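You operate a simulated robot arm through the tools that you are given. There is no shell and no other tool.

Carry out the task below with a simulated two-armed robot. There is one attempt and no reset: what you move stays moved.

Task
Take the checked tea towel from the top of the boot bench and lay it out flat on the long worktop over the dryer.

The check looks at the end state, three seconds after you hand in, the way a careful person would. Anything else that was tipped, shoved, dropped, spilled or broken makes it a failure. Flat cloth is picked up by pressing the open fingertips on it (5 to 10 N) and closing them slowly along it; thin cloth reads only 2 to 8 mm in the jaws.

Robot
Two 7-joint arms with two-finger parallel grippers on one trunk, on a base that moves. Base frame: it is fixed to the floor where the robot stands at the start and does not move with it; the origin is under the middle of the robot, x ahead of it, y to its left, z up; the surface under the hand at the start is at about z = 0.86. Units: m, rad, N and s.
The left shoulder is at the start at [0.11, 0.169, 1.344], the right one opposite. With the tool pointing down near the work surface each hand reaches from about 0.68 to 0.76 m from the robot's upright axis, wherever it stands, measured 20 degrees to its own side. Places, roughly: long worktop over the dryer [-1.5, -0.7, 0.9]. Payload 1.57 kg a hand.
The TCP of each hand is the grasp point between the finger pads, 0.03 m short of the fingertips. In the tool frame z runs along the fingers and y along their closing line. Largest opening 0.08 m; finger width 0.017, thickness 0.012; the body of the gripper, 0.04 by 0.082 m, starts 0.08 m behind the TCP.
Orientation is that of the tool frame in the base frame, as a unit quaternion [w, x, y, z]. With the fingers straight down and closing along the base's y, the tool's x points along the base's -x, its y along +y and its z along -z.

Tools
- The arms move only by the tool send_rows. It takes "left_moves", "right_moves" or both (then of equal length, played together; a hand with none holds still); each is a list of rows, each a list of 3 entries, a list of its own where there are three numbers: the shift along the tool's x, y, z in m, then the turn, a rotation vector about the tool's x, y, z in rad, then the gripper command, from -1 (fully open) to 1 (shut), values between in proportion. In form: [[[tx, ty, tz], [rx, ry, rz], grip], ...]. A call has 1 to 20 rows; each row shifts and turns the commanded pose from where the row before left it, along the tool's axes as they then stand. Each row takes 0.2 s and may step no farther than 0.05 m and 0.15 rad from the row before; otherwise, or with a gripper value out of range, the whole call is refused. A pose out of reach is approached as far as the arm can. The call stops where the force on the tool passes 40 N (or 10 N more than at its start, if that is more) or the arm is blocked; 0.2 s more then pass. The fingers move at their own pace (about 0.072 m/s each) and stop on an object; they squeeze with about 39 N. The grip force told is the motor's: it shows also when the fingers shut on nothing. Time passes only in rows, and 0.2 s behind the last, so rows that do not move let the fingers close. The reply holds the time, the measured pose of the TCP, the force on the tool along the base axes, the opening and the grip force, in the units named above and with some noise, with the torque about the TCP (base axes, N m) and any sound that the robot's microphone picked up.
- Cameras (640 x 400 px; columns grow to the right, rows downward): "scene" is now at [0.1226, -0.046, 1.5136]; the picture's right is [-0.73, -0.68, 0.00], its down [-0.60, 0.64, -0.48] and it looks along [0.33, -0.35, -0.88] (base axes); focal length 214 px, centre (320, 200). "left" rides on the left gripper at [0.072, 0.007, -0.122] in its tool frame; the picture's right is [-0.09, 1.00, 0.00], its down [-0.84, -0.08, -0.54] and it looks along [-0.54, -0.05, 0.84] (tool axes); focal length 238 px, centre (320, 200). "right" rides on the right gripper at [0.072, -0.007, -0.122] in its tool frame; the picture's right is [0.09, 1.00, 0.00], its down [-0.84, 0.08, -0.54] and it looks along [-0.54, 0.05, 0.84] (tool axes); focal length 238 px, centre (320, 200). There is no depth. A picture from a camera that has moved, and an enlarged one, comes with that camera's place and axes in the base frame and with its lens.
- capture(camera): a new picture of that camera. No time passes.
- slide_trunk(by): slides the trunk up (or, below 0, down) by that many m; the arms and the scene camera ride with it, the base frame stays. It gives what a move gives, with no picture.
- steer(legs): drives the robot by 1 to 6 legs, each [ahead, left, turn to the left] in m, m and rad, along the robot's own axes; the way and the turn of a leg run together, so that a leg with both is an arc; at most 1.5 m and 3.142 rad a leg. The arms and the cameras ride along, it lands a little off, and it stops where it bumps. It gives what a move gives.
- pan_tilt(pan, tilt): turns the head with the scene camera to pan (to the left, within 1.501 rad either way) and tilt (down, from -0.506 to 1.204), counted from straight ahead of the robot. It gives what a move gives.
- close_up(camera, box): a new picture of the part [left, top, right, bottom] of that camera's present view, enlarged. No time passes.
- finish_job(): hands the job in; it is judged then, once.

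Places have to be worked out from the pictures, the camera data and where the tool is seen. Open the grippers and draw the arms clear of the work before you hand the job in, unless the task says otherwise.

The tools are called after "Call:" by a JSON object that holds its "fn" and its "kwargs". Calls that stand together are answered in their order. send_rows: Moves the arms, as the interface text tells. Its arguments: {"type":"object","properties":{"left_moves":{"type":"array"},"right_moves":{"type":"array"}},"required":[]} The other tools are called the same way: slide_trunk (by) moves the trunk up or down; steer (legs) drives the base; pan_tilt (pan, tilt) turns the head that bears the scene camera; capture (camera) takes a picture; close_up (camera, box) takes an enlarged picture of a part of a camera's view; finish_job () hands the job in.

At the start:

```text
time_s: 0.0
left_position: [0.5769, 0.4373, 0.9998]
left_tool_rot: [0.001, 0.0, 1.0, 0.0]
left_contact_force: [0.2, -0.6, -0.3]
left_torque: [0.02, -0.01, -0.01]
left_grip_width: 0.0801
left_grasp_force: 0.1
right_position: [0.7096, -0.0526, 1.0655]
right_tool_rot: [0.0, 0.0, 1.0, 0.0]
right_contact_force: [0.3, -0.4, -0.4]
right_torque: [-0.02, 0.0, 0.03]
right_grip_width: 0.0801
right_grasp_force: 0.1
trunk travel left (down, up): [-0.658, 0.232]
robot x, y, heading: [0.0028, -0.0029, 0.004]
head pan, tilt (commanded): [-0.82, 1.072]
```

scene: 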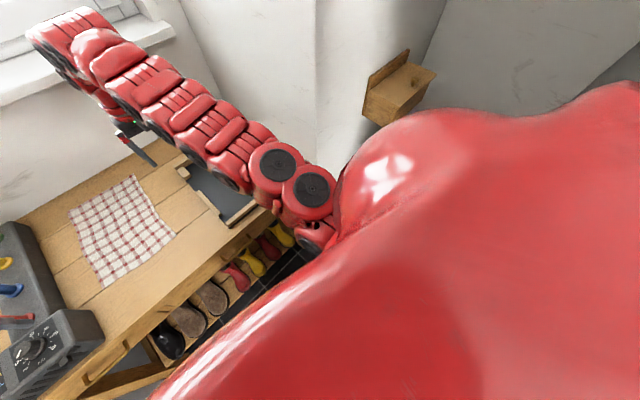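
right: 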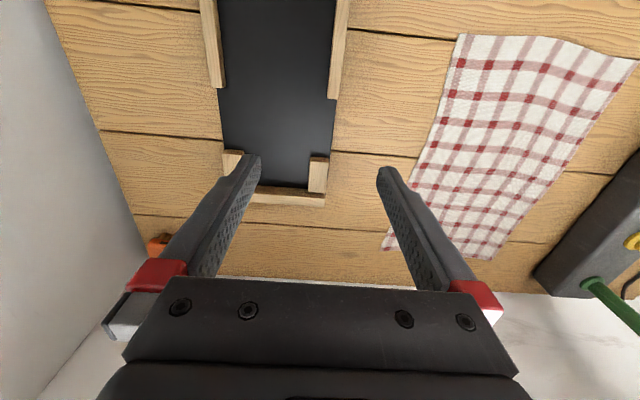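
left: 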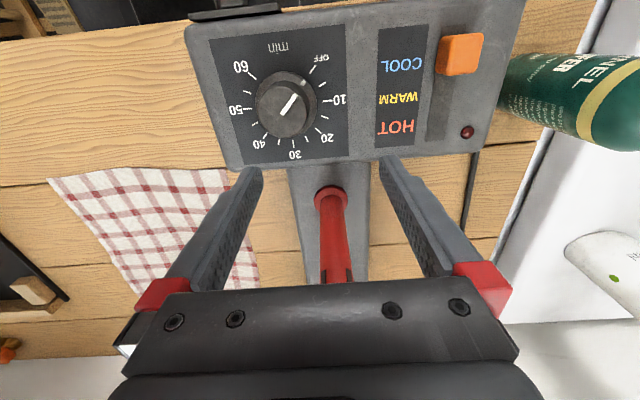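

I'll look at the bench squarely with the head before moving anything; the towel seems to lie at about x 0.61–0.95, y 0.09–0.31 on the bench top.

Call:
{"fn": "pan_tilt", "kwargs": {"pan": 0.2, "tilt": 0.85}}

```text
time_s: 1.3
left_position: [0.5773, 0.4375, 1.0005]
left_tool_rot: [0.0, 0.0, 1.0, -0.001]
left_contact_force: [-0.4, 0.0, 1.0]
left_torque: [-0.01, 0.0, 0.02]
left_grip_width: 0.0801
left_grasp_force: 0.1
right_position: [0.7101, -0.0524, 1.0646]
right_tool_rot: [0.0, 0.0, 1.0, 0.001]
right_contact_force: [0.4, -0.1, 1.1]
right_torque: [0.03, -0.02, 0.02]
right_grip_width: 0.0802
right_grasp_force: 0.0
trunk travel left (down, up): [-0.658, 0.232]
robot x, y, heading: [-0.0028, -0.0017, 0.003]
head pan, tilt (commanded): [0.201, 0.85]
```

The head has turned; now I take a picture of the bench.

Call:
{"fn": "capture", "kwargs": {"camera": "scene"}}

```text
taken
camera scene: at [0.1549, 0.0171, 1.5295], right [0.2, -0.98, 0.0], down [-0.74, -0.15, -0.66], along [0.65, 0.13, -0.75], focal length 214 px, centre (320, 200)
```

scene: 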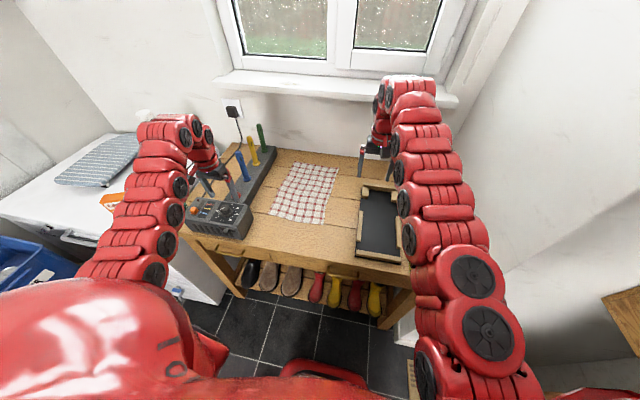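

The towel lies between the boot dryer (left) and a tray (right). I zoom in to see whether it is folded and how its edges lie.

Call:
{"fn": "close_up", "kwargs": {"camera": "scene", "box": [220, 130, 420, 255]}}

Call:
{"fn": "close_up", "kwargs": {"camera": "right", "box": [360, 0, 640, 300]}}

```text
3.20 times, centred on (320, 192) of scene
camera zoom: at [0.1549, 0.0171, 1.5295], right [0.2, -0.98, 0.0], down [-0.74, -0.15, -0.66], along [0.65, 0.13, -0.75], focal length 686 px, centre (320, 224)
```

zoom: 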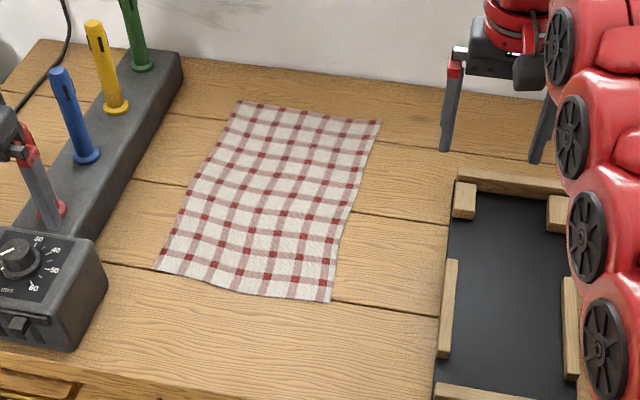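

```text
1.33 times, centred on (500, 150) of right
camera zoom: at [0.6374, -0.0586, 1.1881], right [-0.09, 1.0, 0.0], down [0.84, 0.08, 0.54], along [0.54, 0.05, -0.84], focal length 318 px, centre (80, 267)
```

zoom: 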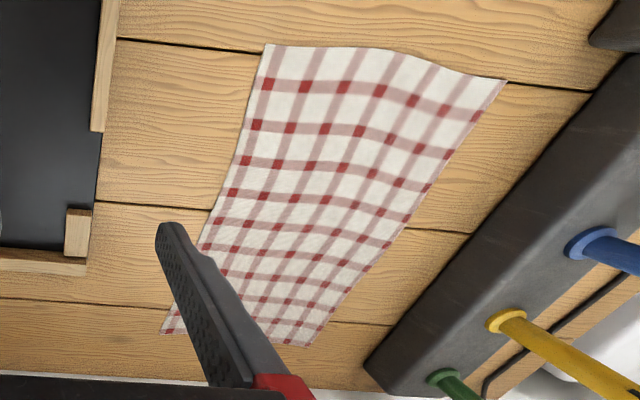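

The towel is a single flat layer about 0.34 × 0.22 m, its near edge at x≈0.62 (y 0.10 to 0.31), with the dryer's control box corner near (0.58, 0.36, top ≈0.955). I look to the right side for the worktop before planning the drive.

Call:
{"fn": "pan_tilt", "kwargs": {"pan": -1.5, "tilt": 0.6}}

Call:
{"fn": "capture", "kwargs": {"camera": "scene"}}

Call:
{"fn": "pan_tilt", "kwargs": {"pan": 1.5, "tilt": 0.6}}

Call:
{"fn": "capture", "kwargs": {"camera": "scene"}}

```text
time_s: 3.0
left_position: [0.5766, 0.4379, 1.0002]
left_tool_rot: [0.0, 0.0, 1.0, 0.0]
left_contact_force: [-0.6, 0.7, -0.1]
left_torque: [-0.01, 0.01, 0.0]
left_grip_width: 0.0799
left_grasp_force: 0.1
right_position: [0.7094, -0.0525, 1.065]
right_tool_rot: [0.001, 0.0, 1.0, 0.0]
right_contact_force: [-0.1, -0.4, -0.3]
right_torque: [0.01, 0.0, 0.02]
right_grip_width: 0.0801
right_grasp_force: 0.0
trunk travel left (down, up): [-0.658, 0.232]
robot x, y, heading: [0.002, -0.0009, -0.002]
head pan, tilt (commanded): [-1.499, 0.6]
```

```text
taken
camera scene: at [0.0847, -0.0865, 1.5504], right [-1.0, -0.07, 0.0], down [-0.04, 0.56, -0.83], along [0.06, -0.82, -0.56], focal length 214 px, centre (320, 200)
```

scene: 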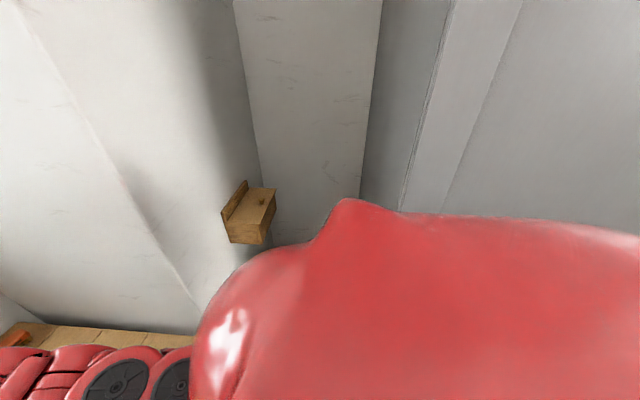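

```text
time_s: 5.6
left_position: [0.5786, 0.4373, 1.0]
left_tool_rot: [0.0, 0.0, 1.0, 0.0]
left_contact_force: [-0.6, -0.4, -0.5]
left_torque: [0.05, -0.03, -0.04]
left_grip_width: 0.0801
left_grasp_force: 0.1
right_position: [0.7094, -0.0523, 1.0652]
right_tool_rot: [0.0, 0.0, 1.0, -0.001]
right_contact_force: [-0.8, -0.5, 0.2]
right_torque: [0.0, 0.0, -0.01]
right_grip_width: 0.0798
right_grasp_force: 0.0
trunk travel left (down, up): [-0.658, 0.232]
robot x, y, heading: [0.0029, 0.0005, 0.007]
head pan, tilt (commanded): [1.499, 0.6]
```

```text
taken
camera scene: at [0.0847, 0.0898, 1.5504], right [1.0, -0.07, 0.0], down [-0.04, -0.56, -0.83], along [0.06, 0.82, -0.56], focal length 214 px, centre (320, 200)
```

scene: 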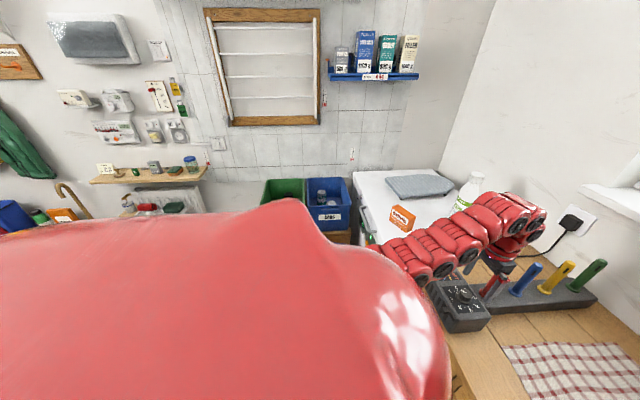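

Much of the lower view is blocked by the robot's own shoulder, so I tilt the head up to look over it toward the right-back and left-back for the worktop.

Call:
{"fn": "pan_tilt", "kwargs": {"pan": -1.5, "tilt": 0.1}}

Call:
{"fn": "capture", "kwargs": {"camera": "scene"}}

Call:
{"fn": "pan_tilt", "kwargs": {"pan": 1.5, "tilt": 0.1}}

Call:
{"fn": "capture", "kwargs": {"camera": "scene"}}

```text
time_s: 8.2
left_position: [0.5776, 0.4364, 0.9992]
left_tool_rot: [-0.001, 0.0, 1.0, 0.0]
left_contact_force: [0.0, -0.6, -0.5]
left_torque: [0.03, -0.01, -0.01]
left_grip_width: 0.0796
left_grasp_force: 0.0
right_position: [0.7096, -0.0524, 1.0643]
right_tool_rot: [0.0, 0.0, 1.0, -0.001]
right_contact_force: [0.5, -0.7, 0.2]
right_torque: [-0.01, -0.03, 0.0]
right_grip_width: 0.0802
right_grasp_force: 0.1
trunk travel left (down, up): [-0.658, 0.232]
robot x, y, heading: [-0.0001, 0.0024, 0.001]
head pan, tilt (commanded): [-1.499, 0.099]
```

```text
taken
camera scene: at [0.085, -0.0902, 1.5966], right [-1.0, -0.07, 0.0], down [-0.01, 0.1, -1.0], along [0.07, -0.99, -0.1], focal length 214 px, centre (320, 200)
```

scene: 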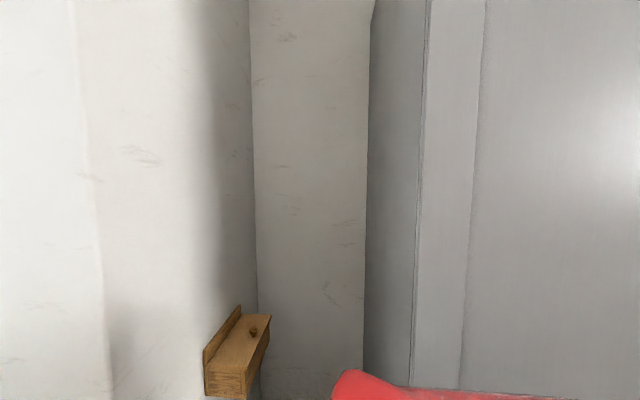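

```text
time_s: 10.8
left_position: [0.577, 0.4383, 1.0]
left_tool_rot: [0.0, -0.001, 1.0, 0.0]
left_contact_force: [1.4, 0.2, -0.2]
left_torque: [0.03, 0.01, 0.0]
left_grip_width: 0.0799
left_grasp_force: 0.0
right_position: [0.7089, -0.0512, 1.0647]
right_tool_rot: [-0.001, 0.0, 1.0, 0.0]
right_contact_force: [0.3, -0.6, 0.9]
right_torque: [-0.02, 0.01, -0.01]
right_grip_width: 0.0801
right_grasp_force: 0.1
trunk travel left (down, up): [-0.658, 0.232]
robot x, y, heading: [0.0001, -0.0006, -0.003]
head pan, tilt (commanded): [1.499, 0.099]
```

```text
taken
camera scene: at [0.085, 0.0934, 1.5965], right [1.0, -0.07, 0.0], down [-0.01, -0.1, -0.99], along [0.07, 0.99, -0.1], focal length 214 px, centre (320, 200)
```

scene: 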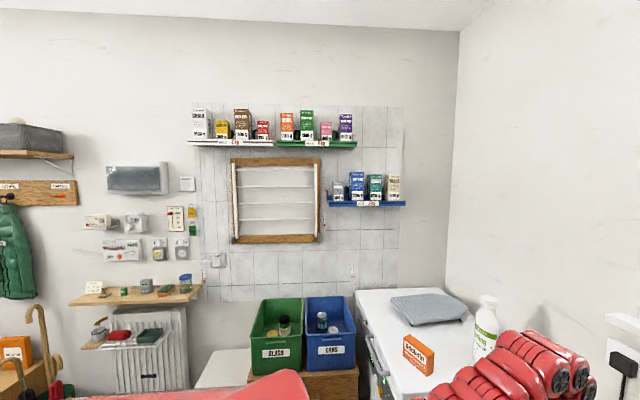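

I want to know what the green object beside the left hand is before I move, and then I'll raise the trunk so both hands clear everything on the bench.

Call:
{"fn": "close_up", "kwargs": {"camera": "left", "box": [400, 0, 640, 200]}}

Call:
{"fn": "slide_trunk", "kwargs": {"by": 0.15}}

Call:
{"fn": "capture", "kwargs": {"camera": "left"}}

```text
2.00 times, centred on (520, 100) of left
camera zoom: at [0.5053, 0.4445, 1.1219], right [0.09, 1.0, 0.0], down [0.84, -0.08, 0.54], along [0.54, -0.05, -0.84], focal length 477 px, centre (-80, 400)
```

zoom: 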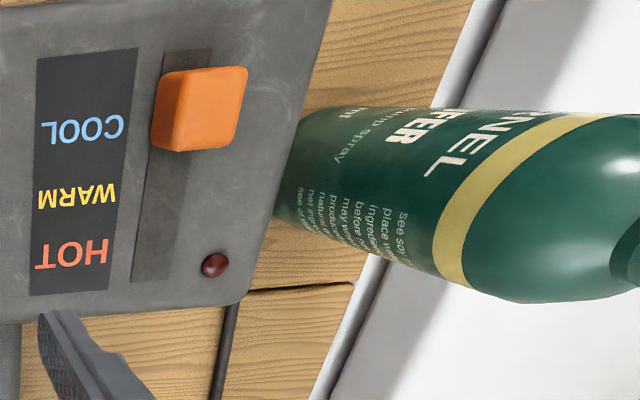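

```text
time_s: 12.6
left_position: [0.577, 0.4379, 1.1492]
left_tool_rot: [0.0, 0.001, 1.0, 0.0]
left_contact_force: [-1.0, 0.4, -0.6]
left_torque: [-0.01, 0.0, -0.04]
left_grip_width: 0.0798
left_grasp_force: 0.2
right_position: [0.7094, -0.0512, 1.2144]
right_tool_rot: [0.0, 0.001, 1.0, -0.001]
right_contact_force: [0.0, 0.7, 0.2]
right_torque: [-0.02, 0.06, 0.01]
right_grip_width: 0.08
right_grasp_force: 0.0
trunk travel left (down, up): [-0.808, 0.082]
robot x, y, heading: [0.0012, 0.0006, 0.004]
head pan, tilt (commanded): [1.499, 0.099]
```

```text
taken
camera left: at [0.5055, 0.4445, 1.2718], right [0.09, 1.0, 0.0], down [0.84, -0.08, 0.54], along [0.54, -0.05, -0.84], focal length 238 px, centre (320, 200)
```

left: 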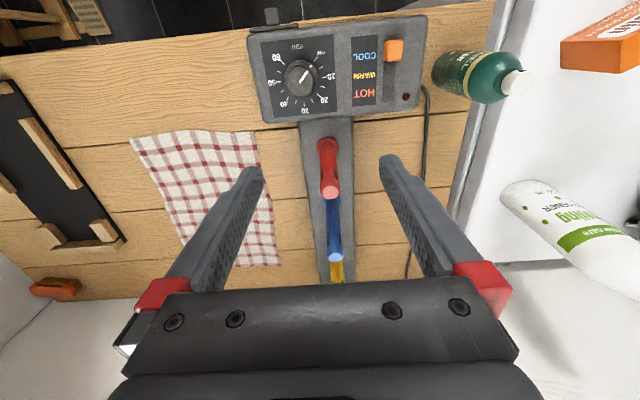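

A green spray bottle stands on the bench near (0.55, 0.63), top ≈1.02; the hands are now well above everything. I back away from the bench a little to get room for a scouting turn to the left.

Call:
{"fn": "steer", "kwargs": {"legs": [[-0.3, 0, 0]]}}

```text
time_s: 14.6
left_position: [0.2805, 0.4383, 1.149]
left_tool_rot: [-0.001, 0.0, 1.0, 0.0]
left_contact_force: [-0.1, 0.1, -0.6]
left_torque: [-0.02, 0.01, 0.01]
left_grip_width: 0.0802
left_grasp_force: 0.0
right_position: [0.4127, -0.0517, 1.2139]
right_tool_rot: [0.0, 0.0, 1.0, -0.001]
right_contact_force: [0.5, 0.2, 0.0]
right_torque: [0.04, 0.0, 0.02]
right_grip_width: 0.08
right_grasp_force: 0.0
trunk travel left (down, up): [-0.808, 0.082]
robot x, y, heading: [-0.2957, 0.0006, 0.005]
head pan, tilt (commanded): [1.499, 0.099]
```

Backed up cleanly. I turn left about 0.8 rad and look with the head at full left.

Call:
{"fn": "steer", "kwargs": {"legs": [[0, 0, 0.8]]}}

Call:
{"fn": "pan_tilt", "kwargs": {"pan": 1.5, "tilt": 0.4}}

Call:
{"fn": "capture", "kwargs": {"camera": "scene"}}

Call:
{"fn": "pan_tilt", "kwargs": {"pan": 0.3, "tilt": 0.6}}

Call:
{"fn": "capture", "kwargs": {"camera": "scene"}}

```text
time_s: 17.1
left_position: [-0.2109, 0.7181, 1.1496]
left_tool_rot: [0.0, -0.389, 0.921, 0.0]
left_contact_force: [-0.2, 0.3, -0.1]
left_torque: [-0.02, 0.02, -0.01]
left_grip_width: 0.08
left_grasp_force: 0.1
right_position: [0.2329, 0.4728, 1.2147]
right_tool_rot: [0.0, -0.391, 0.921, 0.0]
right_contact_force: [-0.2, 0.1, 0.1]
right_torque: [0.02, 0.01, 0.02]
right_grip_width: 0.0801
right_grasp_force: 0.1
trunk travel left (down, up): [-0.808, 0.082]
robot x, y, heading: [-0.2955, 0.0011, 0.8]
head pan, tilt (commanded): [1.499, 0.099]
```

```text
time_s: 17.9
left_position: [-0.2106, 0.7192, 1.1501]
left_tool_rot: [-0.001, -0.39, 0.921, 0.0]
left_contact_force: [0.0, 0.3, 0.5]
left_torque: [-0.01, 0.01, -0.02]
left_grip_width: 0.0801
left_grasp_force: 0.1
right_position: [0.2336, 0.4735, 1.2148]
right_tool_rot: [0.0, -0.39, 0.921, 0.0]
right_contact_force: [-0.4, -0.6, -0.4]
right_torque: [0.01, -0.01, 0.02]
right_grip_width: 0.0798
right_grasp_force: 0.0
trunk travel left (down, up): [-0.808, 0.082]
robot x, y, heading: [-0.3012, 0.0002, 0.802]
head pan, tilt (commanded): [1.499, 0.4]
```

```text
taken
camera scene: at [-0.3061, 0.1283, 1.7187], right [0.75, 0.67, 0.0], down [0.26, -0.29, -0.92], along [-0.61, 0.69, -0.39], focal length 214 px, centre (320, 200)
```

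scene: 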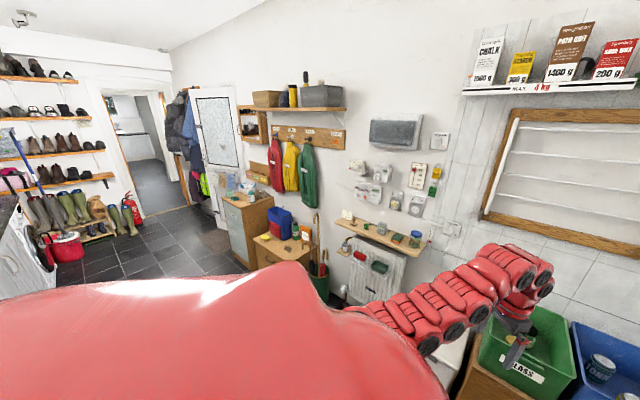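

```text
time_s: 19.3
left_position: [-0.2109, 0.7183, 1.149]
left_tool_rot: [0.001, -0.39, 0.921, 0.0]
left_contact_force: [0.4, 0.3, 0.4]
left_torque: [0.01, -0.03, 0.0]
left_grip_width: 0.0798
left_grasp_force: 0.1
right_position: [0.2328, 0.4734, 1.2151]
right_tool_rot: [0.001, -0.39, 0.921, 0.0]
right_contact_force: [-0.3, -0.6, 0.4]
right_torque: [0.03, 0.0, -0.01]
right_grip_width: 0.0797
right_grasp_force: 0.1
trunk travel left (down, up): [-0.808, 0.082]
robot x, y, heading: [-0.3015, -0.0017, 0.798]
head pan, tilt (commanded): [0.3, 0.6]
```

```text
taken
camera scene: at [-0.2043, 0.1381, 1.7004], right [0.89, -0.45, 0.0], down [-0.26, -0.5, -0.83], along [0.37, 0.74, -0.56], focal length 214 px, centre (320, 200)
```

scene: 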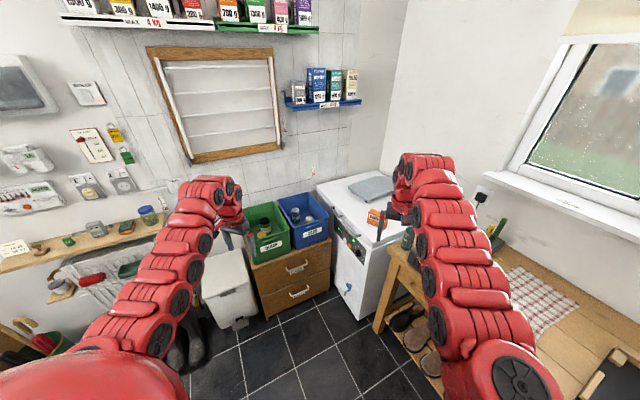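

The room opens toward -x; I can see the dryer's round front at the far left of the picture. The hands have clearance all round, so I keep turning left to face that side.

Call:
{"fn": "steer", "kwargs": {"legs": [[0, 0, 1.5]]}}

Call:
{"fn": "pan_tilt", "kwargs": {"pan": 1.2, "tilt": 0.5}}

Call:
{"fn": "capture", "kwargs": {"camera": "scene"}}

Call:
{"fn": "pan_tilt", "kwargs": {"pan": 0.4, "tilt": 0.6}}

Call:
{"fn": "capture", "kwargs": {"camera": "scene"}}

```text
time_s: 23.4
left_position: [-1.0096, 0.1355, 1.1488]
left_tool_rot: [0.0, 0.914, -0.406, 0.0]
left_contact_force: [-0.3, 1.3, 0.8]
left_torque: [0.0, 0.01, 0.01]
left_grip_width: 0.0795
left_grasp_force: 0.0
right_position: [-0.7351, 0.5605, 1.215]
right_tool_rot: [-0.001, 0.913, -0.407, 0.001]
right_contact_force: [0.2, 0.1, 0.6]
right_torque: [0.0, 0.01, -0.01]
right_grip_width: 0.0798
right_grasp_force: 0.0
trunk travel left (down, up): [-0.808, 0.082]
robot x, y, heading: [-0.2976, 0.003, 2.309]
head pan, tilt (commanded): [0.3, 0.6]
```

```text
time_s: 24.6
left_position: [-1.0093, 0.134, 1.1511]
left_tool_rot: [0.0, 0.914, -0.406, 0.0]
left_contact_force: [0.6, -0.6, 0.2]
left_torque: [0.03, 0.01, -0.01]
left_grip_width: 0.0798
left_grasp_force: 0.0
right_position: [-0.7349, 0.5614, 1.2152]
right_tool_rot: [0.0, 0.914, -0.407, 0.0]
right_contact_force: [0.4, 0.1, 0.5]
right_torque: [0.02, -0.02, 0.02]
right_grip_width: 0.0799
right_grasp_force: 0.1
trunk travel left (down, up): [-0.808, 0.082]
robot x, y, heading: [-0.2998, -0.003, 2.306]
head pan, tilt (commanded): [1.201, 0.499]
```

```text
taken
camera scene: at [-0.439, 0.0286, 1.7095], right [-0.36, 0.93, 0.0], down [0.45, 0.17, -0.88], along [-0.82, -0.31, -0.48], focal length 214 px, centre (320, 200)
```

scene: 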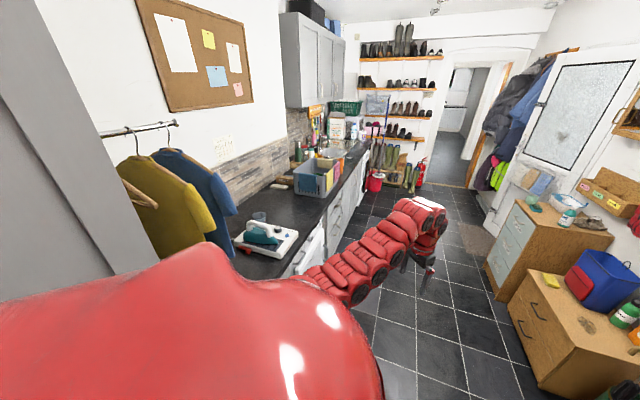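

```text
time_s: 25.7
left_position: [-1.0098, 0.1344, 1.1505]
left_tool_rot: [0.0, 0.914, -0.406, 0.0]
left_contact_force: [0.2, -0.7, 0.0]
left_torque: [-0.02, -0.01, -0.02]
left_grip_width: 0.0801
left_grasp_force: 0.1
right_position: [-0.7353, 0.5619, 1.2162]
right_tool_rot: [0.0, 0.914, -0.406, 0.0]
right_contact_force: [-0.3, -0.1, -0.2]
right_torque: [0.01, 0.02, 0.01]
right_grip_width: 0.0802
right_grasp_force: 0.1
trunk travel left (down, up): [-0.808, 0.082]
robot x, y, heading: [-0.3, -0.0016, 2.309]
head pan, tilt (commanded): [0.4, 0.6]
```

```text
taken
camera scene: at [-0.4341, 0.0982, 1.7004], right [0.42, 0.91, 0.0], down [0.51, -0.24, -0.82], along [-0.75, 0.35, -0.57], focal length 214 px, centre (320, 200)
```

scene: 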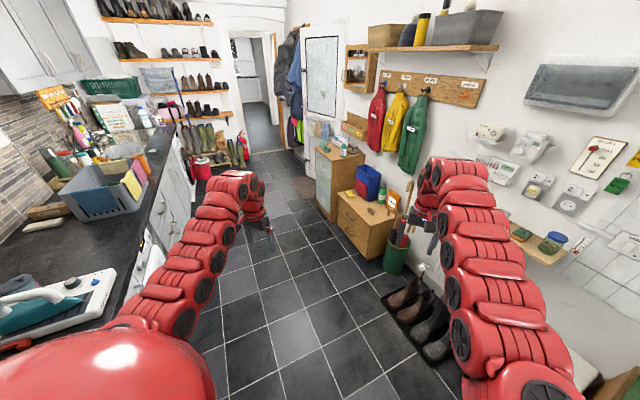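

The worktop is the black counter along the right-hand wall (front edge near y≈-0.42), with an iron on its station around x -1.2 to -1.4 and a grey basket beyond x≈-1.85; the stretch between seems free. I zoom in to verify.

Call:
{"fn": "close_up", "kwargs": {"camera": "scene", "box": [0, 100, 240, 330]}}

Call:
{"fn": "pan_tilt", "kwargs": {"pan": 1.1, "tilt": 0.7}}

Call:
{"fn": "close_up", "kwargs": {"camera": "scene", "box": [180, 50, 460, 225]}}

```text
1.74 times, centred on (120, 215) of scene
camera zoom: at [-0.4341, 0.0982, 1.7004], right [0.42, 0.91, 0.0], down [0.51, -0.24, -0.82], along [-0.75, 0.35, -0.57], focal length 373 px, centre (668, 174)
```

zoom: 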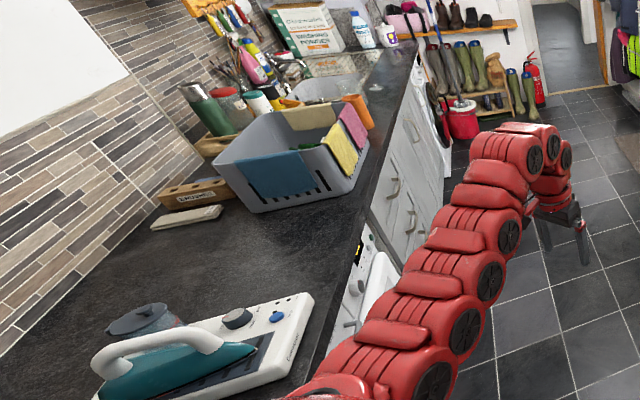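

```text
time_s: 26.8
left_position: [-1.0094, 0.1349, 1.1503]
left_tool_rot: [0.0, 0.914, -0.406, 0.001]
left_contact_force: [-0.4, -0.1, 0.7]
left_torque: [0.01, 0.02, 0.0]
left_grip_width: 0.0799
left_grasp_force: 0.1
right_position: [-0.7335, 0.5618, 1.2148]
right_tool_rot: [0.0, 0.914, -0.406, 0.0]
right_contact_force: [0.2, -1.0, 0.1]
right_torque: [0.01, -0.04, 0.0]
right_grip_width: 0.08
right_grasp_force: 0.1
trunk travel left (down, up): [-0.808, 0.082]
robot x, y, heading: [-0.3008, -0.0021, 2.306]
head pan, tilt (commanded): [1.1, 0.7]
```

```text
2.29 times, centred on (320, 138) of scene
camera zoom: at [-0.436, 0.0389, 1.6918], right [-0.26, 0.97, 0.0], down [0.62, 0.17, -0.76], along [-0.74, -0.2, -0.64], focal length 490 px, centre (320, 343)
```

zoom: 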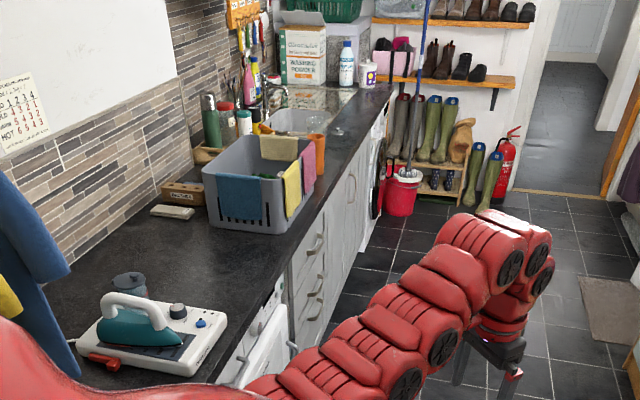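

The counter is clear between the iron/jug (x > -1.47) and the basket (x < -1.88), from the front edge y≈-0.41 back to the wall at ≈-1.04, so I'll lay the towel around x≈-1.675, y -0.46…-0.80. While in open floor I now bring both hands to a symmetric pose 0.16 m apart and yaw them 90° (cameras outward) so that the fingers close fore-and-aft.

Call:
{"fn": "send_rows", "kwargs": {"left_moves": [[[-0.0093, -0.0357, 0], [0, 0, 0], -1], [[-0.0093, -0.0357, 0], [0, 0, 0], -1], [[-0.0093, -0.0357, 0], [0, 0, 0], -1], [[-0.0093, -0.0357, 0], [0, 0, 0], -1], [[-0.0093, -0.0357, 0], [0, 0, 0], -1], [[-0.0093, -0.0357, 0], [0, 0, 0], -1], [[-0.0093, -0.0357, 0], [0, 0, 0], -1], [[-0.0093, -0.0357, 0], [0, 0, 0], -1], [[-0.0093, -0.0357, 0], [0, 0, 0], -1], [[-0.0093, -0.0357, 0], [0, 0, 0], -1]], "right_moves": [[[0.004, -0.0028, 0.0065], [0, 0, 0], -1], [[0.004, -0.0028, 0.0065], [0, 0, 0], -1], [[0.004, -0.0028, 0.0065], [0, 0, 0], -1], [[0.004, -0.0028, 0.0065], [0, 0, 0], -1], [[0.004, -0.0028, 0.0065], [0, 0, 0], -1], [[0.004, -0.0028, 0.0065], [0, 0, 0], -1], [[0.004, -0.0028, 0.0065], [0, 0, 0], -1], [[0.004, -0.0028, 0.0065], [0, 0, 0], -1], [[0.004, -0.0028, 0.0065], [0, 0, 0], -1], [[0.004, -0.0028, 0.0065], [0, 0, 0], -1]]}}

```text
time_s: 29.0
left_position: [-0.99, 0.1629, 1.1505]
left_tool_rot: [0.0, 0.914, -0.405, 0.002]
left_contact_force: [0.6, 0.6, -0.2]
left_torque: [0.04, -0.02, 0.01]
left_grip_width: 0.0799
left_grasp_force: 0.1
left hand out of reach, approached as far as the arm can: row 2, 3, 4, 5, 6, 7, 8, 9, 10
right_position: [-0.6884, 0.5505, 1.1509]
right_tool_rot: [0.0, 0.914, -0.407, -0.002]
right_contact_force: [0.6, 0.6, -0.3]
right_torque: [0.0, 0.03, 0.0]
right_grip_width: 0.0801
right_grasp_force: 0.0
trunk travel left (down, up): [-0.808, 0.082]
robot x, y, heading: [-0.2989, 0.0042, 2.306]
head pan, tilt (commanded): [1.1, 0.7]
```

The left hand hit its inner reach limit on the straight path (the reach is about 0.53–0.61 m from the shoulder horizontally). I step it forward first and see where its commanded pose now stands.

Call:
{"fn": "send_rows", "kwargs": {"left_moves": [[[-0.02, 0, 0], [0, 0, 0], -1], [[-0.02, 0, 0], [0, 0, 0], -1]]}}

```text
time_s: 29.6
left_position: [-1.0175, 0.1938, 1.1492]
left_tool_rot: [0.001, 0.914, -0.405, 0.0]
left_contact_force: [0.3, 0.2, 0.4]
left_torque: [-0.05, 0.03, 0.0]
left_grip_width: 0.0801
left_grasp_force: 0.1
right_position: [-0.6878, 0.5504, 1.1489]
right_tool_rot: [0.0, 0.914, -0.406, 0.0]
right_contact_force: [-0.3, 0.0, 0.2]
right_torque: [0.03, 0.0, -0.02]
right_grip_width: 0.0801
right_grasp_force: 0.1
trunk travel left (down, up): [-0.808, 0.082]
robot x, y, heading: [-0.2966, 0.0007, 2.305]
head pan, tilt (commanded): [1.1, 0.7]
```

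The command restarts from the measured pose, so I guide the left hand along an arc around its shoulder to the symmetric place.

Call:
{"fn": "send_rows", "kwargs": {"left_moves": [[[-0.012, -0.02625, 0], [0, 0, 0], -1], [[-0.012, -0.02625, 0], [0, 0, 0], -1], [[-0.012, -0.02625, 0], [0, 0, 0], -1], [[-0.012, -0.02625, 0], [0, 0, 0], -1], [[-0.002, -0.0325, 0], [0, 0, 0], -1], [[-0.002, -0.0325, 0], [0, 0, 0], -1], [[-0.002, -0.0325, 0], [0, 0, 0], -1], [[-0.002, -0.0325, 0], [0, 0, 0], -1], [[0.0033, -0.03, 0], [0, 0, 0], -1], [[0.0033, -0.03, 0], [0, 0, 0], -1], [[0.0033, -0.03, 0], [0, 0, 0], -1]]}}

```text
time_s: 32.0
left_position: [-0.8044, 0.4454, 1.1498]
left_tool_rot: [0.001, 0.914, -0.406, -0.001]
left_contact_force: [0.1, -0.4, 0.1]
left_torque: [-0.01, -0.03, -0.01]
left_grip_width: 0.08
left_grasp_force: 0.2
right_position: [-0.6875, 0.5512, 1.1503]
right_tool_rot: [0.0, 0.913, -0.407, 0.0]
right_contact_force: [0.6, 0.4, -0.2]
right_torque: [-0.02, 0.06, 0.0]
right_grip_width: 0.0799
right_grasp_force: 0.2
trunk travel left (down, up): [-0.808, 0.082]
robot x, y, heading: [-0.2994, 0.0007, 2.308]
head pan, tilt (commanded): [1.1, 0.7]
```

Both hands are now side by side 0.158 m apart. I yaw them 90° in opposite directions so the wrist cameras point outward and the fingers close fore-and-aft.

Call:
{"fn": "send_rows", "kwargs": {"left_moves": [[[0, 0, 0], [0, 0, 0.1428], -1], [[0, 0, 0], [0, 0, 0.1428], -1], [[0, 0, 0], [0, 0, 0.1428], -1], [[0, 0, 0], [0, 0, 0.1428], -1], [[0, 0, 0], [0, 0, 0.1428], -1], [[0, 0, 0], [0, 0, 0.1428], -1], [[0, 0, 0], [0, 0, 0.1428], -1], [[0, 0, 0], [0, 0, 0.1428], -1], [[0, 0, 0], [0, 0, 0.1428], -1], [[0, 0, 0], [0, 0, 0.1428], -1], [[0, 0, 0], [0, 0, 0.1428], -1]], "right_moves": [[[0, 0, 0], [0, 0, -0.1428], -1], [[0, 0, 0], [0, 0, -0.1428], -1], [[0, 0, 0], [0, 0, -0.1428], -1], [[0, 0, 0], [0, 0, -0.1428], -1], [[0, 0, 0], [0, 0, -0.1428], -1], [[0, 0, 0], [0, 0, -0.1428], -1], [[0, 0, 0], [0, 0, -0.1428], -1], [[0, 0, 0], [0, 0, -0.1428], -1], [[0, 0, 0], [0, 0, -0.1428], -1], [[0, 0, 0], [0, 0, -0.1428], -1], [[0, 0, 0], [0, 0, -0.1428], -1]]}}

```text
time_s: 34.4
left_position: [-0.8057, 0.4463, 1.1502]
left_tool_rot: [0.001, -0.358, 0.934, 0.0]
left_contact_force: [1.3, -0.7, 0.3]
left_torque: [-0.04, 0.02, -0.03]
left_grip_width: 0.0803
left_grasp_force: 0.1
right_position: [-0.6876, 0.5505, 1.1507]
right_tool_rot: [0.001, 0.933, 0.361, 0.0]
right_contact_force: [-0.6, 0.1, -0.1]
right_torque: [-0.02, -0.02, 0.01]
right_grip_width: 0.0805
right_grasp_force: 0.1
trunk travel left (down, up): [-0.808, 0.082]
robot x, y, heading: [-0.2978, -0.0006, 2.309]
head pan, tilt (commanded): [1.1, 0.7]
```

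The yaw worked. Still in open space, I test how far forward both hands can go at this height, since laying will need a long reach.

Call:
{"fn": "send_rows", "kwargs": {"left_moves": [[[0, 0.02, 0], [0, 0, 0], -1], [[0, 0.02, 0], [0, 0, 0], -1], [[0, 0.02, 0], [0, 0, 0], -1], [[0, 0.02, 0], [0, 0, 0], -1], [[0, 0.02, 0], [0, 0, 0], -1], [[0, 0.02, 0], [0, 0, 0], -1]], "right_moves": [[[0, -0.02, 0], [0, 0, 0], -1], [[0, -0.02, 0], [0, 0, 0], -1], [[0, -0.02, 0], [0, 0, 0], -1], [[0, -0.02, 0], [0, 0, 0], -1], [[0, -0.02, 0], [0, 0, 0], -1], [[0, -0.02, 0], [0, 0, 0], -1]]}}

```text
time_s: 35.8
left_position: [-0.8409, 0.4822, 1.1492]
left_tool_rot: [-0.001, -0.359, 0.933, 0.0]
left_contact_force: [-0.8, -0.2, 0.1]
left_torque: [-0.05, 0.0, -0.05]
left_grip_width: 0.0798
left_grasp_force: 0.1
left hand out of reach, approached as far as the arm can: row 3, 4, 5, 6
right_position: [-0.721, 0.5877, 1.1495]
right_tool_rot: [-0.001, 0.933, 0.359, 0.001]
right_contact_force: [-1.2, 1.2, 0.5]
right_torque: [0.02, -0.03, 0.0]
right_grip_width: 0.08
right_grasp_force: 0.0
right hand out of reach, approached as far as the arm can: row 3, 4, 5, 6
trunk travel left (down, up): [-0.808, 0.082]
robot x, y, heading: [-0.2978, -0.0035, 2.304]
head pan, tilt (commanded): [1.1, 0.7]
```

Straight-down reach tops out at ≈0.725 m ahead here (tilting the fingers forward will extend it later). I bring the hands back to ≈0.675 m ahead, then turn back to face the bench and shift left so that I'm centred on the towel (y≈0.206).

Call:
{"fn": "send_rows", "kwargs": {"left_moves": [[[0, -0.025, 0], [0, 0, 0], -1], [[0, -0.025, 0], [0, 0, 0], -1]], "right_moves": [[[0, 0.025, 0], [0, 0, 0], -1], [[0, 0.025, 0], [0, 0, 0], -1]]}}

Call:
{"fn": "steer", "kwargs": {"legs": [[0, 0, -2.306], [0, 0.206, 0]]}}

Call:
{"fn": "pan_tilt", "kwargs": {"pan": 0.0, "tilt": 0.85}}

Call:
{"fn": "capture", "kwargs": {"camera": "scene"}}

```text
time_s: 36.4
left_position: [-0.8043, 0.4443, 1.1519]
left_tool_rot: [0.0, -0.358, 0.934, 0.001]
left_contact_force: [0.3, -1.0, 1.0]
left_torque: [0.02, 0.0, 0.03]
left_grip_width: 0.0801
left_grasp_force: 0.0
right_position: [-0.6854, 0.5499, 1.1516]
right_tool_rot: [-0.001, 0.934, 0.357, -0.001]
right_contact_force: [0.2, 0.5, 0.5]
right_torque: [0.03, 0.05, 0.0]
right_grip_width: 0.08
right_grasp_force: 0.0
trunk travel left (down, up): [-0.808, 0.082]
robot x, y, heading: [-0.2998, -0.0044, 2.305]
head pan, tilt (commanded): [1.1, 0.7]
```

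```text
time_s: 43.4
left_position: [0.3668, 0.298, 1.1499]
left_tool_rot: [0.0, 0.699, 0.715, 0.0]
left_contact_force: [-0.3, -0.1, -0.7]
left_torque: [0.0, 0.02, 0.03]
left_grip_width: 0.0802
left_grasp_force: 0.2
right_position: [0.369, 0.1389, 1.1505]
right_tool_rot: [0.0, 0.715, -0.7, 0.0]
right_contact_force: [-0.5, 0.1, -0.5]
right_torque: [0.07, -0.01, -0.01]
right_grip_width: 0.0799
right_grasp_force: 0.0
trunk travel left (down, up): [-0.808, 0.082]
robot x, y, heading: [-0.3029, 0.2046, 0.024]
head pan, tilt (commanded): [1.1, 0.7]
```

```text
time_s: 44.8
left_position: [0.3668, 0.2996, 1.1511]
left_tool_rot: [0.0, 0.699, 0.715, -0.001]
left_contact_force: [-0.4, 0.4, 0.0]
left_torque: [0.04, 0.02, 0.01]
left_grip_width: 0.08
left_grasp_force: 0.1
right_position: [0.3685, 0.1408, 1.1498]
right_tool_rot: [0.001, 0.715, -0.699, 0.001]
right_contact_force: [-0.2, 0.4, -0.2]
right_torque: [0.03, 0.0, -0.01]
right_grip_width: 0.0799
right_grasp_force: 0.0
trunk travel left (down, up): [-0.808, 0.082]
robot x, y, heading: [-0.3002, 0.2054, 0.022]
head pan, tilt (commanded): [0.0, 0.85]
```

```text
taken
camera scene: at [-0.1463, 0.2111, 1.6795], right [0.02, -1.0, 0.0], down [-0.75, -0.02, -0.66], along [0.66, 0.02, -0.75], focal length 214 px, centre (320, 200)
```

scene: 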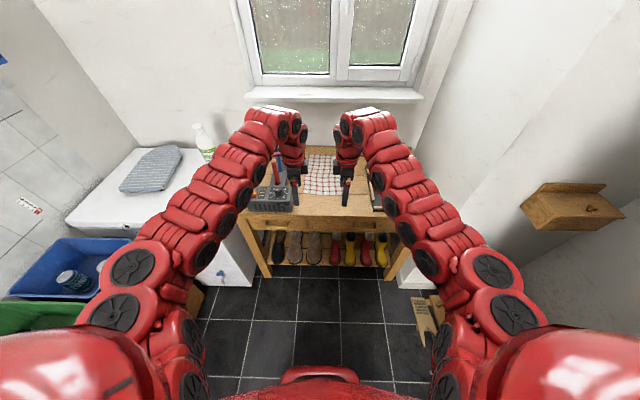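

I'm facing the bench, slightly rotated (0.022 rad) and centred on the towel. I straighten and drive forward about 0.285 m with the hands high (tips at 1.12, above the pegs), then look through the cameras.

Call:
{"fn": "steer", "kwargs": {"legs": [[0, 0, -0.022], [0.285, 0, 0]]}}

Call:
{"fn": "capture", "kwargs": {"camera": "left"}}

Call:
{"fn": "capture", "kwargs": {"camera": "right"}}

Call:
{"fn": "capture", "kwargs": {"camera": "scene"}}

```text
time_s: 47.1
left_position: [0.6455, 0.2845, 1.1509]
left_tool_rot: [0.001, 0.707, 0.707, 0.002]
left_contact_force: [-0.1, 0.8, 0.0]
left_torque: [-0.02, 0.01, 0.02]
left_grip_width: 0.0802
left_grasp_force: 0.0
right_position: [0.646, 0.1267, 1.1515]
right_tool_rot: [0.0, -0.707, 0.708, -0.001]
right_contact_force: [-0.4, -0.3, 0.2]
right_torque: [0.01, 0.03, -0.02]
right_grip_width: 0.0799
right_grasp_force: 0.1
trunk travel left (down, up): [-0.808, 0.082]
robot x, y, heading: [-0.0254, 0.2068, 0.0]
head pan, tilt (commanded): [0.0, 0.85]
```

```text
taken
camera left: at [0.6532, 0.3565, 1.2734], right [1.0, -0.09, 0.0], down [-0.08, -0.84, 0.54], along [-0.05, -0.54, -0.84], focal length 238 px, centre (320, 200)
```

left: 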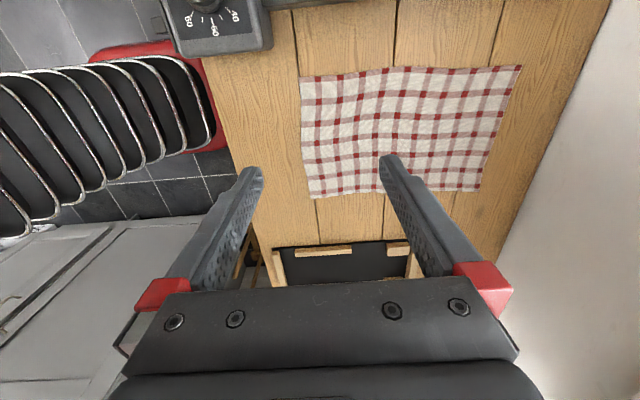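

```text
taken
camera right: at [0.6512, 0.0536, 1.2739], right [-1.0, -0.09, 0.0], down [-0.08, 0.84, 0.54], along [-0.05, 0.54, -0.84], focal length 238 px, centre (320, 200)
```

right: 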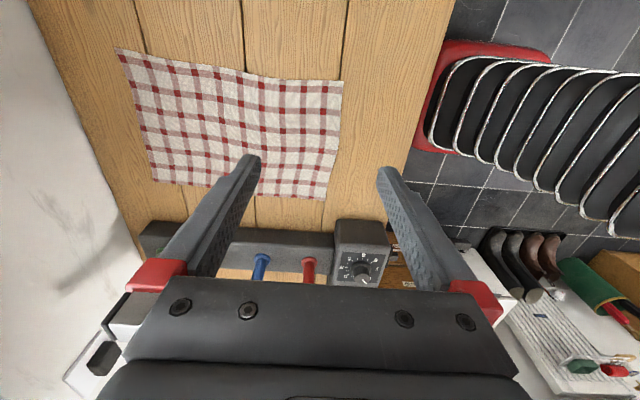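

```text
taken
camera scene: at [0.1316, 0.2073, 1.6797], right [0.0, -1.0, 0.0], down [-0.75, 0.0, -0.66], along [0.66, 0.0, -0.75], focal length 214 px, centre (320, 200)
```

scene: 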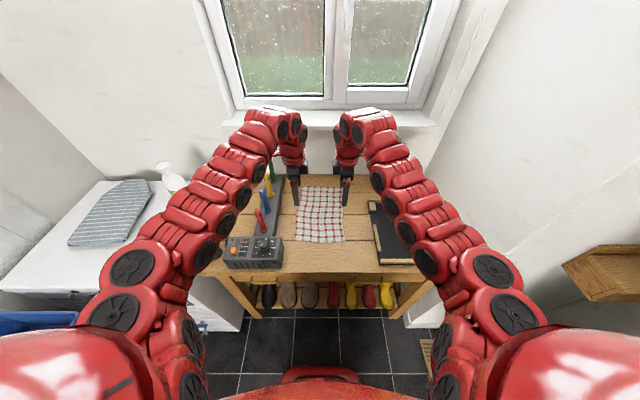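

The pictures put the towel's near edge at x≈0.618 (left, y 0.316) and ≈0.610 (right, y 0.096), directly under the hands. I lower the trunk 0.22 m, which takes both tips to about 0.90, just above the bench.

Call:
{"fn": "slide_trunk", "kwargs": {"by": -0.22}}

Call:
{"fn": "send_rows", "kwargs": {"left_moves": [[[0, 0.0095, 0], [0, 0, 0], -0.5], [[0, 0.009, 0], [0, 0, 0], -0.5], [[0, 0, 0], [0, 0, 0], -0.5]], "right_moves": [[[0, -0.006, 0], [0, 0, 0], -0.5], [[0, -0.005, 0], [0, 0, 0], -0.5], [[0, 0, 0], [0, 0, 0], -0.5]]}}

Call:
{"fn": "capture", "kwargs": {"camera": "left"}}

Call:
{"fn": "capture", "kwargs": {"camera": "right"}}

```text
time_s: 49.4
left_position: [0.6481, 0.2849, 0.9305]
left_tool_rot: [0.0, 0.707, 0.707, 0.001]
left_contact_force: [0.7, -0.1, 0.3]
left_torque: [-0.03, 0.02, -0.05]
left_grip_width: 0.0802
left_grasp_force: 0.2
right_position: [0.646, 0.1255, 0.9309]
right_tool_rot: [-0.001, -0.706, 0.708, -0.001]
right_contact_force: [0.2, -0.2, 0.2]
right_torque: [-0.01, -0.01, 0.03]
right_grip_width: 0.0798
right_grasp_force: 0.0
trunk travel left (down, up): [-0.588, 0.302]
robot x, y, heading: [-0.0255, 0.2062, 0.003]
head pan, tilt (commanded): [0.0, 0.85]
```

```text
time_s: 50.2
left_position: [0.6667, 0.2848, 0.9304]
left_tool_rot: [-0.001, 0.707, 0.707, 0.0]
left_contact_force: [0.3, -0.3, -0.3]
left_torque: [-0.02, 0.03, -0.02]
left_grip_width: 0.0598
left_grasp_force: 0.1
right_position: [0.657, 0.1254, 0.931]
right_tool_rot: [-0.001, -0.707, 0.707, 0.0]
right_contact_force: [-0.3, -1.1, 0.3]
right_torque: [0.02, 0.01, -0.01]
right_grip_width: 0.0602
right_grasp_force: 0.1
trunk travel left (down, up): [-0.588, 0.302]
robot x, y, heading: [-0.0214, 0.2012, 0.001]
head pan, tilt (commanded): [0.0, 0.85]
```

```text
taken
camera left: at [0.6726, 0.3565, 1.0531], right [1.0, -0.09, 0.0], down [-0.08, -0.84, 0.54], along [-0.05, -0.54, -0.84], focal length 238 px, centre (320, 200)
```

left: 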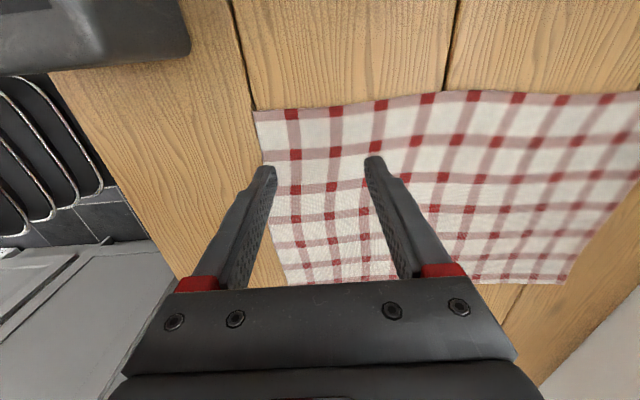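

```text
taken
camera right: at [0.6632, 0.0537, 1.0532], right [-1.0, -0.09, 0.0], down [-0.08, 0.84, 0.54], along [-0.05, 0.54, -0.84], focal length 238 px, centre (320, 200)
```

right: 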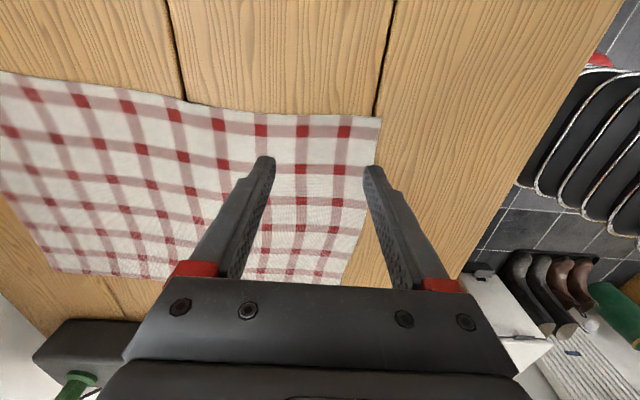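

The tips are 4 cm above the towel, with both fingers of each hand inside the near edge. I move each hand 1 cm toward its corner and go down 3 cm.

Call:
{"fn": "send_rows", "kwargs": {"left_moves": [[[0.005, 0, 0.01], [0, 0, 0], -0.5], [[0.005, 0, 0.01], [0, 0, 0], -0.5], [[0, 0, 0.01], [0, 0, 0], -0.5]], "right_moves": [[[0.005, 0, 0.01], [0, 0, 0], -0.5], [[0.005, 0, 0.01], [0, 0, 0], -0.5], [[0, 0, 0.01], [0, 0, 0], -0.5]]}}

Call:
{"fn": "capture", "kwargs": {"camera": "left"}}

Call:
{"fn": "capture", "kwargs": {"camera": "right"}}

```text
time_s: 51.0
left_position: [0.6665, 0.2943, 0.9003]
left_tool_rot: [0.001, 0.708, 0.707, 0.0]
left_contact_force: [-0.2, 0.0, -0.3]
left_torque: [0.01, -0.02, 0.02]
left_grip_width: 0.0601
left_grasp_force: 0.0
right_position: [0.6556, 0.1145, 0.9004]
right_tool_rot: [0.0, -0.706, 0.708, 0.0]
right_contact_force: [1.8, -0.3, -0.7]
right_torque: [0.0, 0.02, -0.01]
right_grip_width: 0.06
right_grasp_force: 0.1
trunk travel left (down, up): [-0.588, 0.302]
robot x, y, heading: [-0.0208, 0.2058, 0.002]
head pan, tilt (commanded): [0.0, 0.85]
```

```text
taken
camera left: at [0.6736, 0.3665, 1.0226], right [1.0, -0.09, 0.0], down [-0.08, -0.84, 0.54], along [-0.05, -0.54, -0.84], focal length 238 px, centre (320, 200)
```

left: 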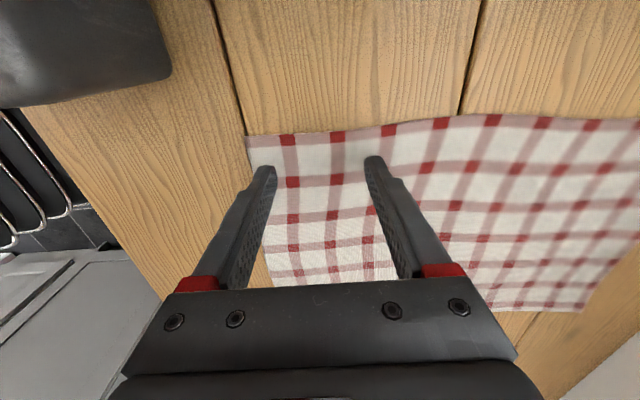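

```text
taken
camera right: at [0.6634, 0.0433, 1.0231], right [-1.0, -0.09, 0.0], down [-0.08, 0.84, 0.54], along [-0.05, 0.54, -0.84], focal length 238 px, centre (320, 200)
```

right: 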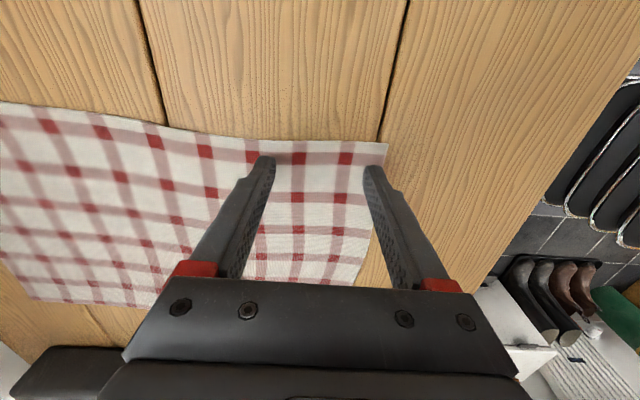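

Just above the cloth now; I nudge the right hand 5 mm forward and descend slowly until the tips press.

Call:
{"fn": "send_rows", "kwargs": {"left_moves": [[[0, 0, 0.003], [0, 0, 0], -0.5], [[0, 0, 0.003], [0, 0, 0], -0.5], [[0, 0, 0.002], [0, 0, 0], -0.5]], "right_moves": [[[0, -0.005, 0.003], [0, 0, 0], -0.5], [[0, 0, 0.003], [0, 0, 0], -0.5], [[0, 0, 0.002], [0, 0, 0], -0.5]]}}

```text
time_s: 51.8
left_position: [0.6666, 0.2935, 0.893]
left_tool_rot: [0.001, 0.707, 0.707, 0.001]
left_contact_force: [0.2, -1.0, 0.6]
left_torque: [-0.03, 0.03, 0.02]
left_grip_width: 0.06
left_grasp_force: 0.0
right_position: [0.663, 0.1168, 0.8929]
right_tool_rot: [-0.001, -0.707, 0.708, 0.0]
right_contact_force: [0.2, 0.7, -1.1]
right_torque: [0.02, 0.01, -0.01]
right_grip_width: 0.0598
right_grasp_force: 0.0
trunk travel left (down, up): [-0.588, 0.302]
robot x, y, heading: [-0.0208, 0.2064, -0.003]
head pan, tilt (commanded): [0.0, 0.85]
```

No contact yet at TCP z≈0.893 (tips ≈0.863), so I go on in 2 mm steps.

Call:
{"fn": "send_rows", "kwargs": {"left_moves": [[[0, 0, 0.002], [0, 0, 0], -0.5], [[0, 0, 0], [0, 0, 0], -0.5]], "right_moves": [[[0, 0, 0.002], [0, 0, 0], -0.5], [[0, 0, 0], [0, 0, 0], -0.5]]}}

```text
time_s: 52.4
left_position: [0.666, 0.2946, 0.8906]
left_tool_rot: [0.001, 0.707, 0.707, 0.001]
left_contact_force: [1.7, -0.1, 6.1]
left_torque: [0.01, 0.17, 0.02]
left_grip_width: 0.0591
left_grasp_force: 0.0
right_position: [0.6612, 0.1146, 0.8906]
right_tool_rot: [-0.001, -0.706, 0.708, -0.001]
right_contact_force: [1.1, 0.5, 5.2]
right_torque: [0.05, 0.04, -0.01]
right_grip_width: 0.0597
right_grasp_force: 0.1
trunk travel left (down, up): [-0.588, 0.302]
robot x, y, heading: [-0.026, 0.2078, 0.001]
head pan, tilt (commanded): [0.0, 0.85]
```

Both hands press at 5–6 N. I add a hair of pressure and close the fingers slowly along the cloth.

Call:
{"fn": "send_rows", "kwargs": {"left_moves": [[[0, 0, 0.0006], [0, 0, 0], -0.4], [[0, 0, 0], [0, 0, 0], -0.3], [[0, 0, 0], [0, 0, 0], -0.2], [[0, 0, 0], [0, 0, 0], -0.1], [[0, 0, 0], [0, 0, 0], 0.0], [[0, 0, 0], [0, 0, 0], 0.1], [[0, 0, 0], [0, 0, 0], 0.2]], "right_moves": [[[0, 0, 0.0008], [0, 0, 0], -0.4], [[0, 0, 0], [0, 0, 0], -0.3], [[0, 0, 0], [0, 0, 0], -0.2], [[0, 0, 0], [0, 0, 0], -0.1], [[0, 0, 0], [0, 0, 0], 0.0], [[0, 0, 0], [0, 0, 0], 0.1], [[0, 0, 0], [0, 0, 0], 0.2]]}}

Call:
{"fn": "capture", "kwargs": {"camera": "left"}}

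Call:
{"fn": "capture", "kwargs": {"camera": "right"}}

```text
time_s: 54.0
left_position: [0.6649, 0.2941, 0.8918]
left_tool_rot: [0.001, 0.708, 0.707, 0.001]
left_contact_force: [-0.6, -0.5, 6.6]
left_torque: [-0.03, 0.19, 0.01]
left_grip_width: 0.0325
left_grasp_force: 0.4
right_position: [0.6609, 0.1145, 0.8915]
right_tool_rot: [0.001, -0.707, 0.707, -0.002]
right_contact_force: [1.2, 0.9, 14.4]
right_torque: [-0.03, 0.13, 0.01]
right_grip_width: 0.033
right_grasp_force: 0.6
trunk travel left (down, up): [-0.588, 0.302]
robot x, y, heading: [-0.0205, 0.2073, -0.003]
head pan, tilt (commanded): [0.0, 0.85]
```

```text
taken
camera left: at [0.6712, 0.3664, 1.0136], right [1.0, -0.09, 0.0], down [-0.08, -0.84, 0.54], along [-0.05, -0.54, -0.84], focal length 238 px, centre (320, 200)
```

left: 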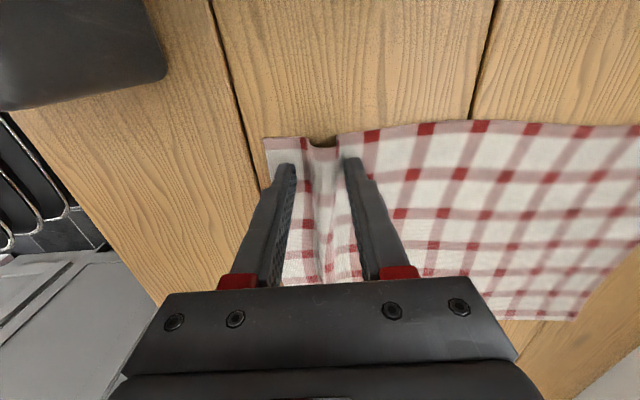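

```text
taken
camera right: at [0.6667, 0.0434, 1.0146], right [-1.0, -0.09, 0.0], down [-0.08, 0.84, 0.54], along [-0.05, 0.54, -0.84], focal length 238 px, centre (320, 200)
```

right: 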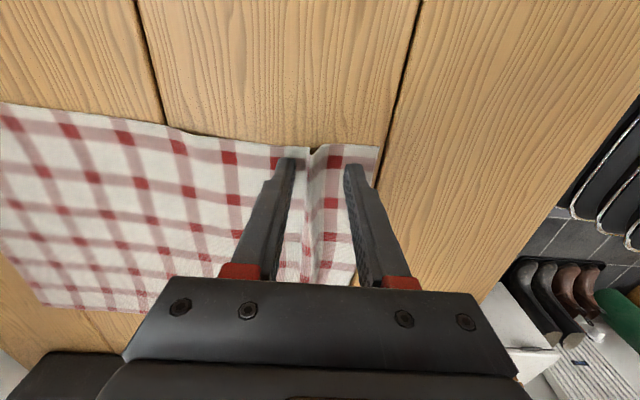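

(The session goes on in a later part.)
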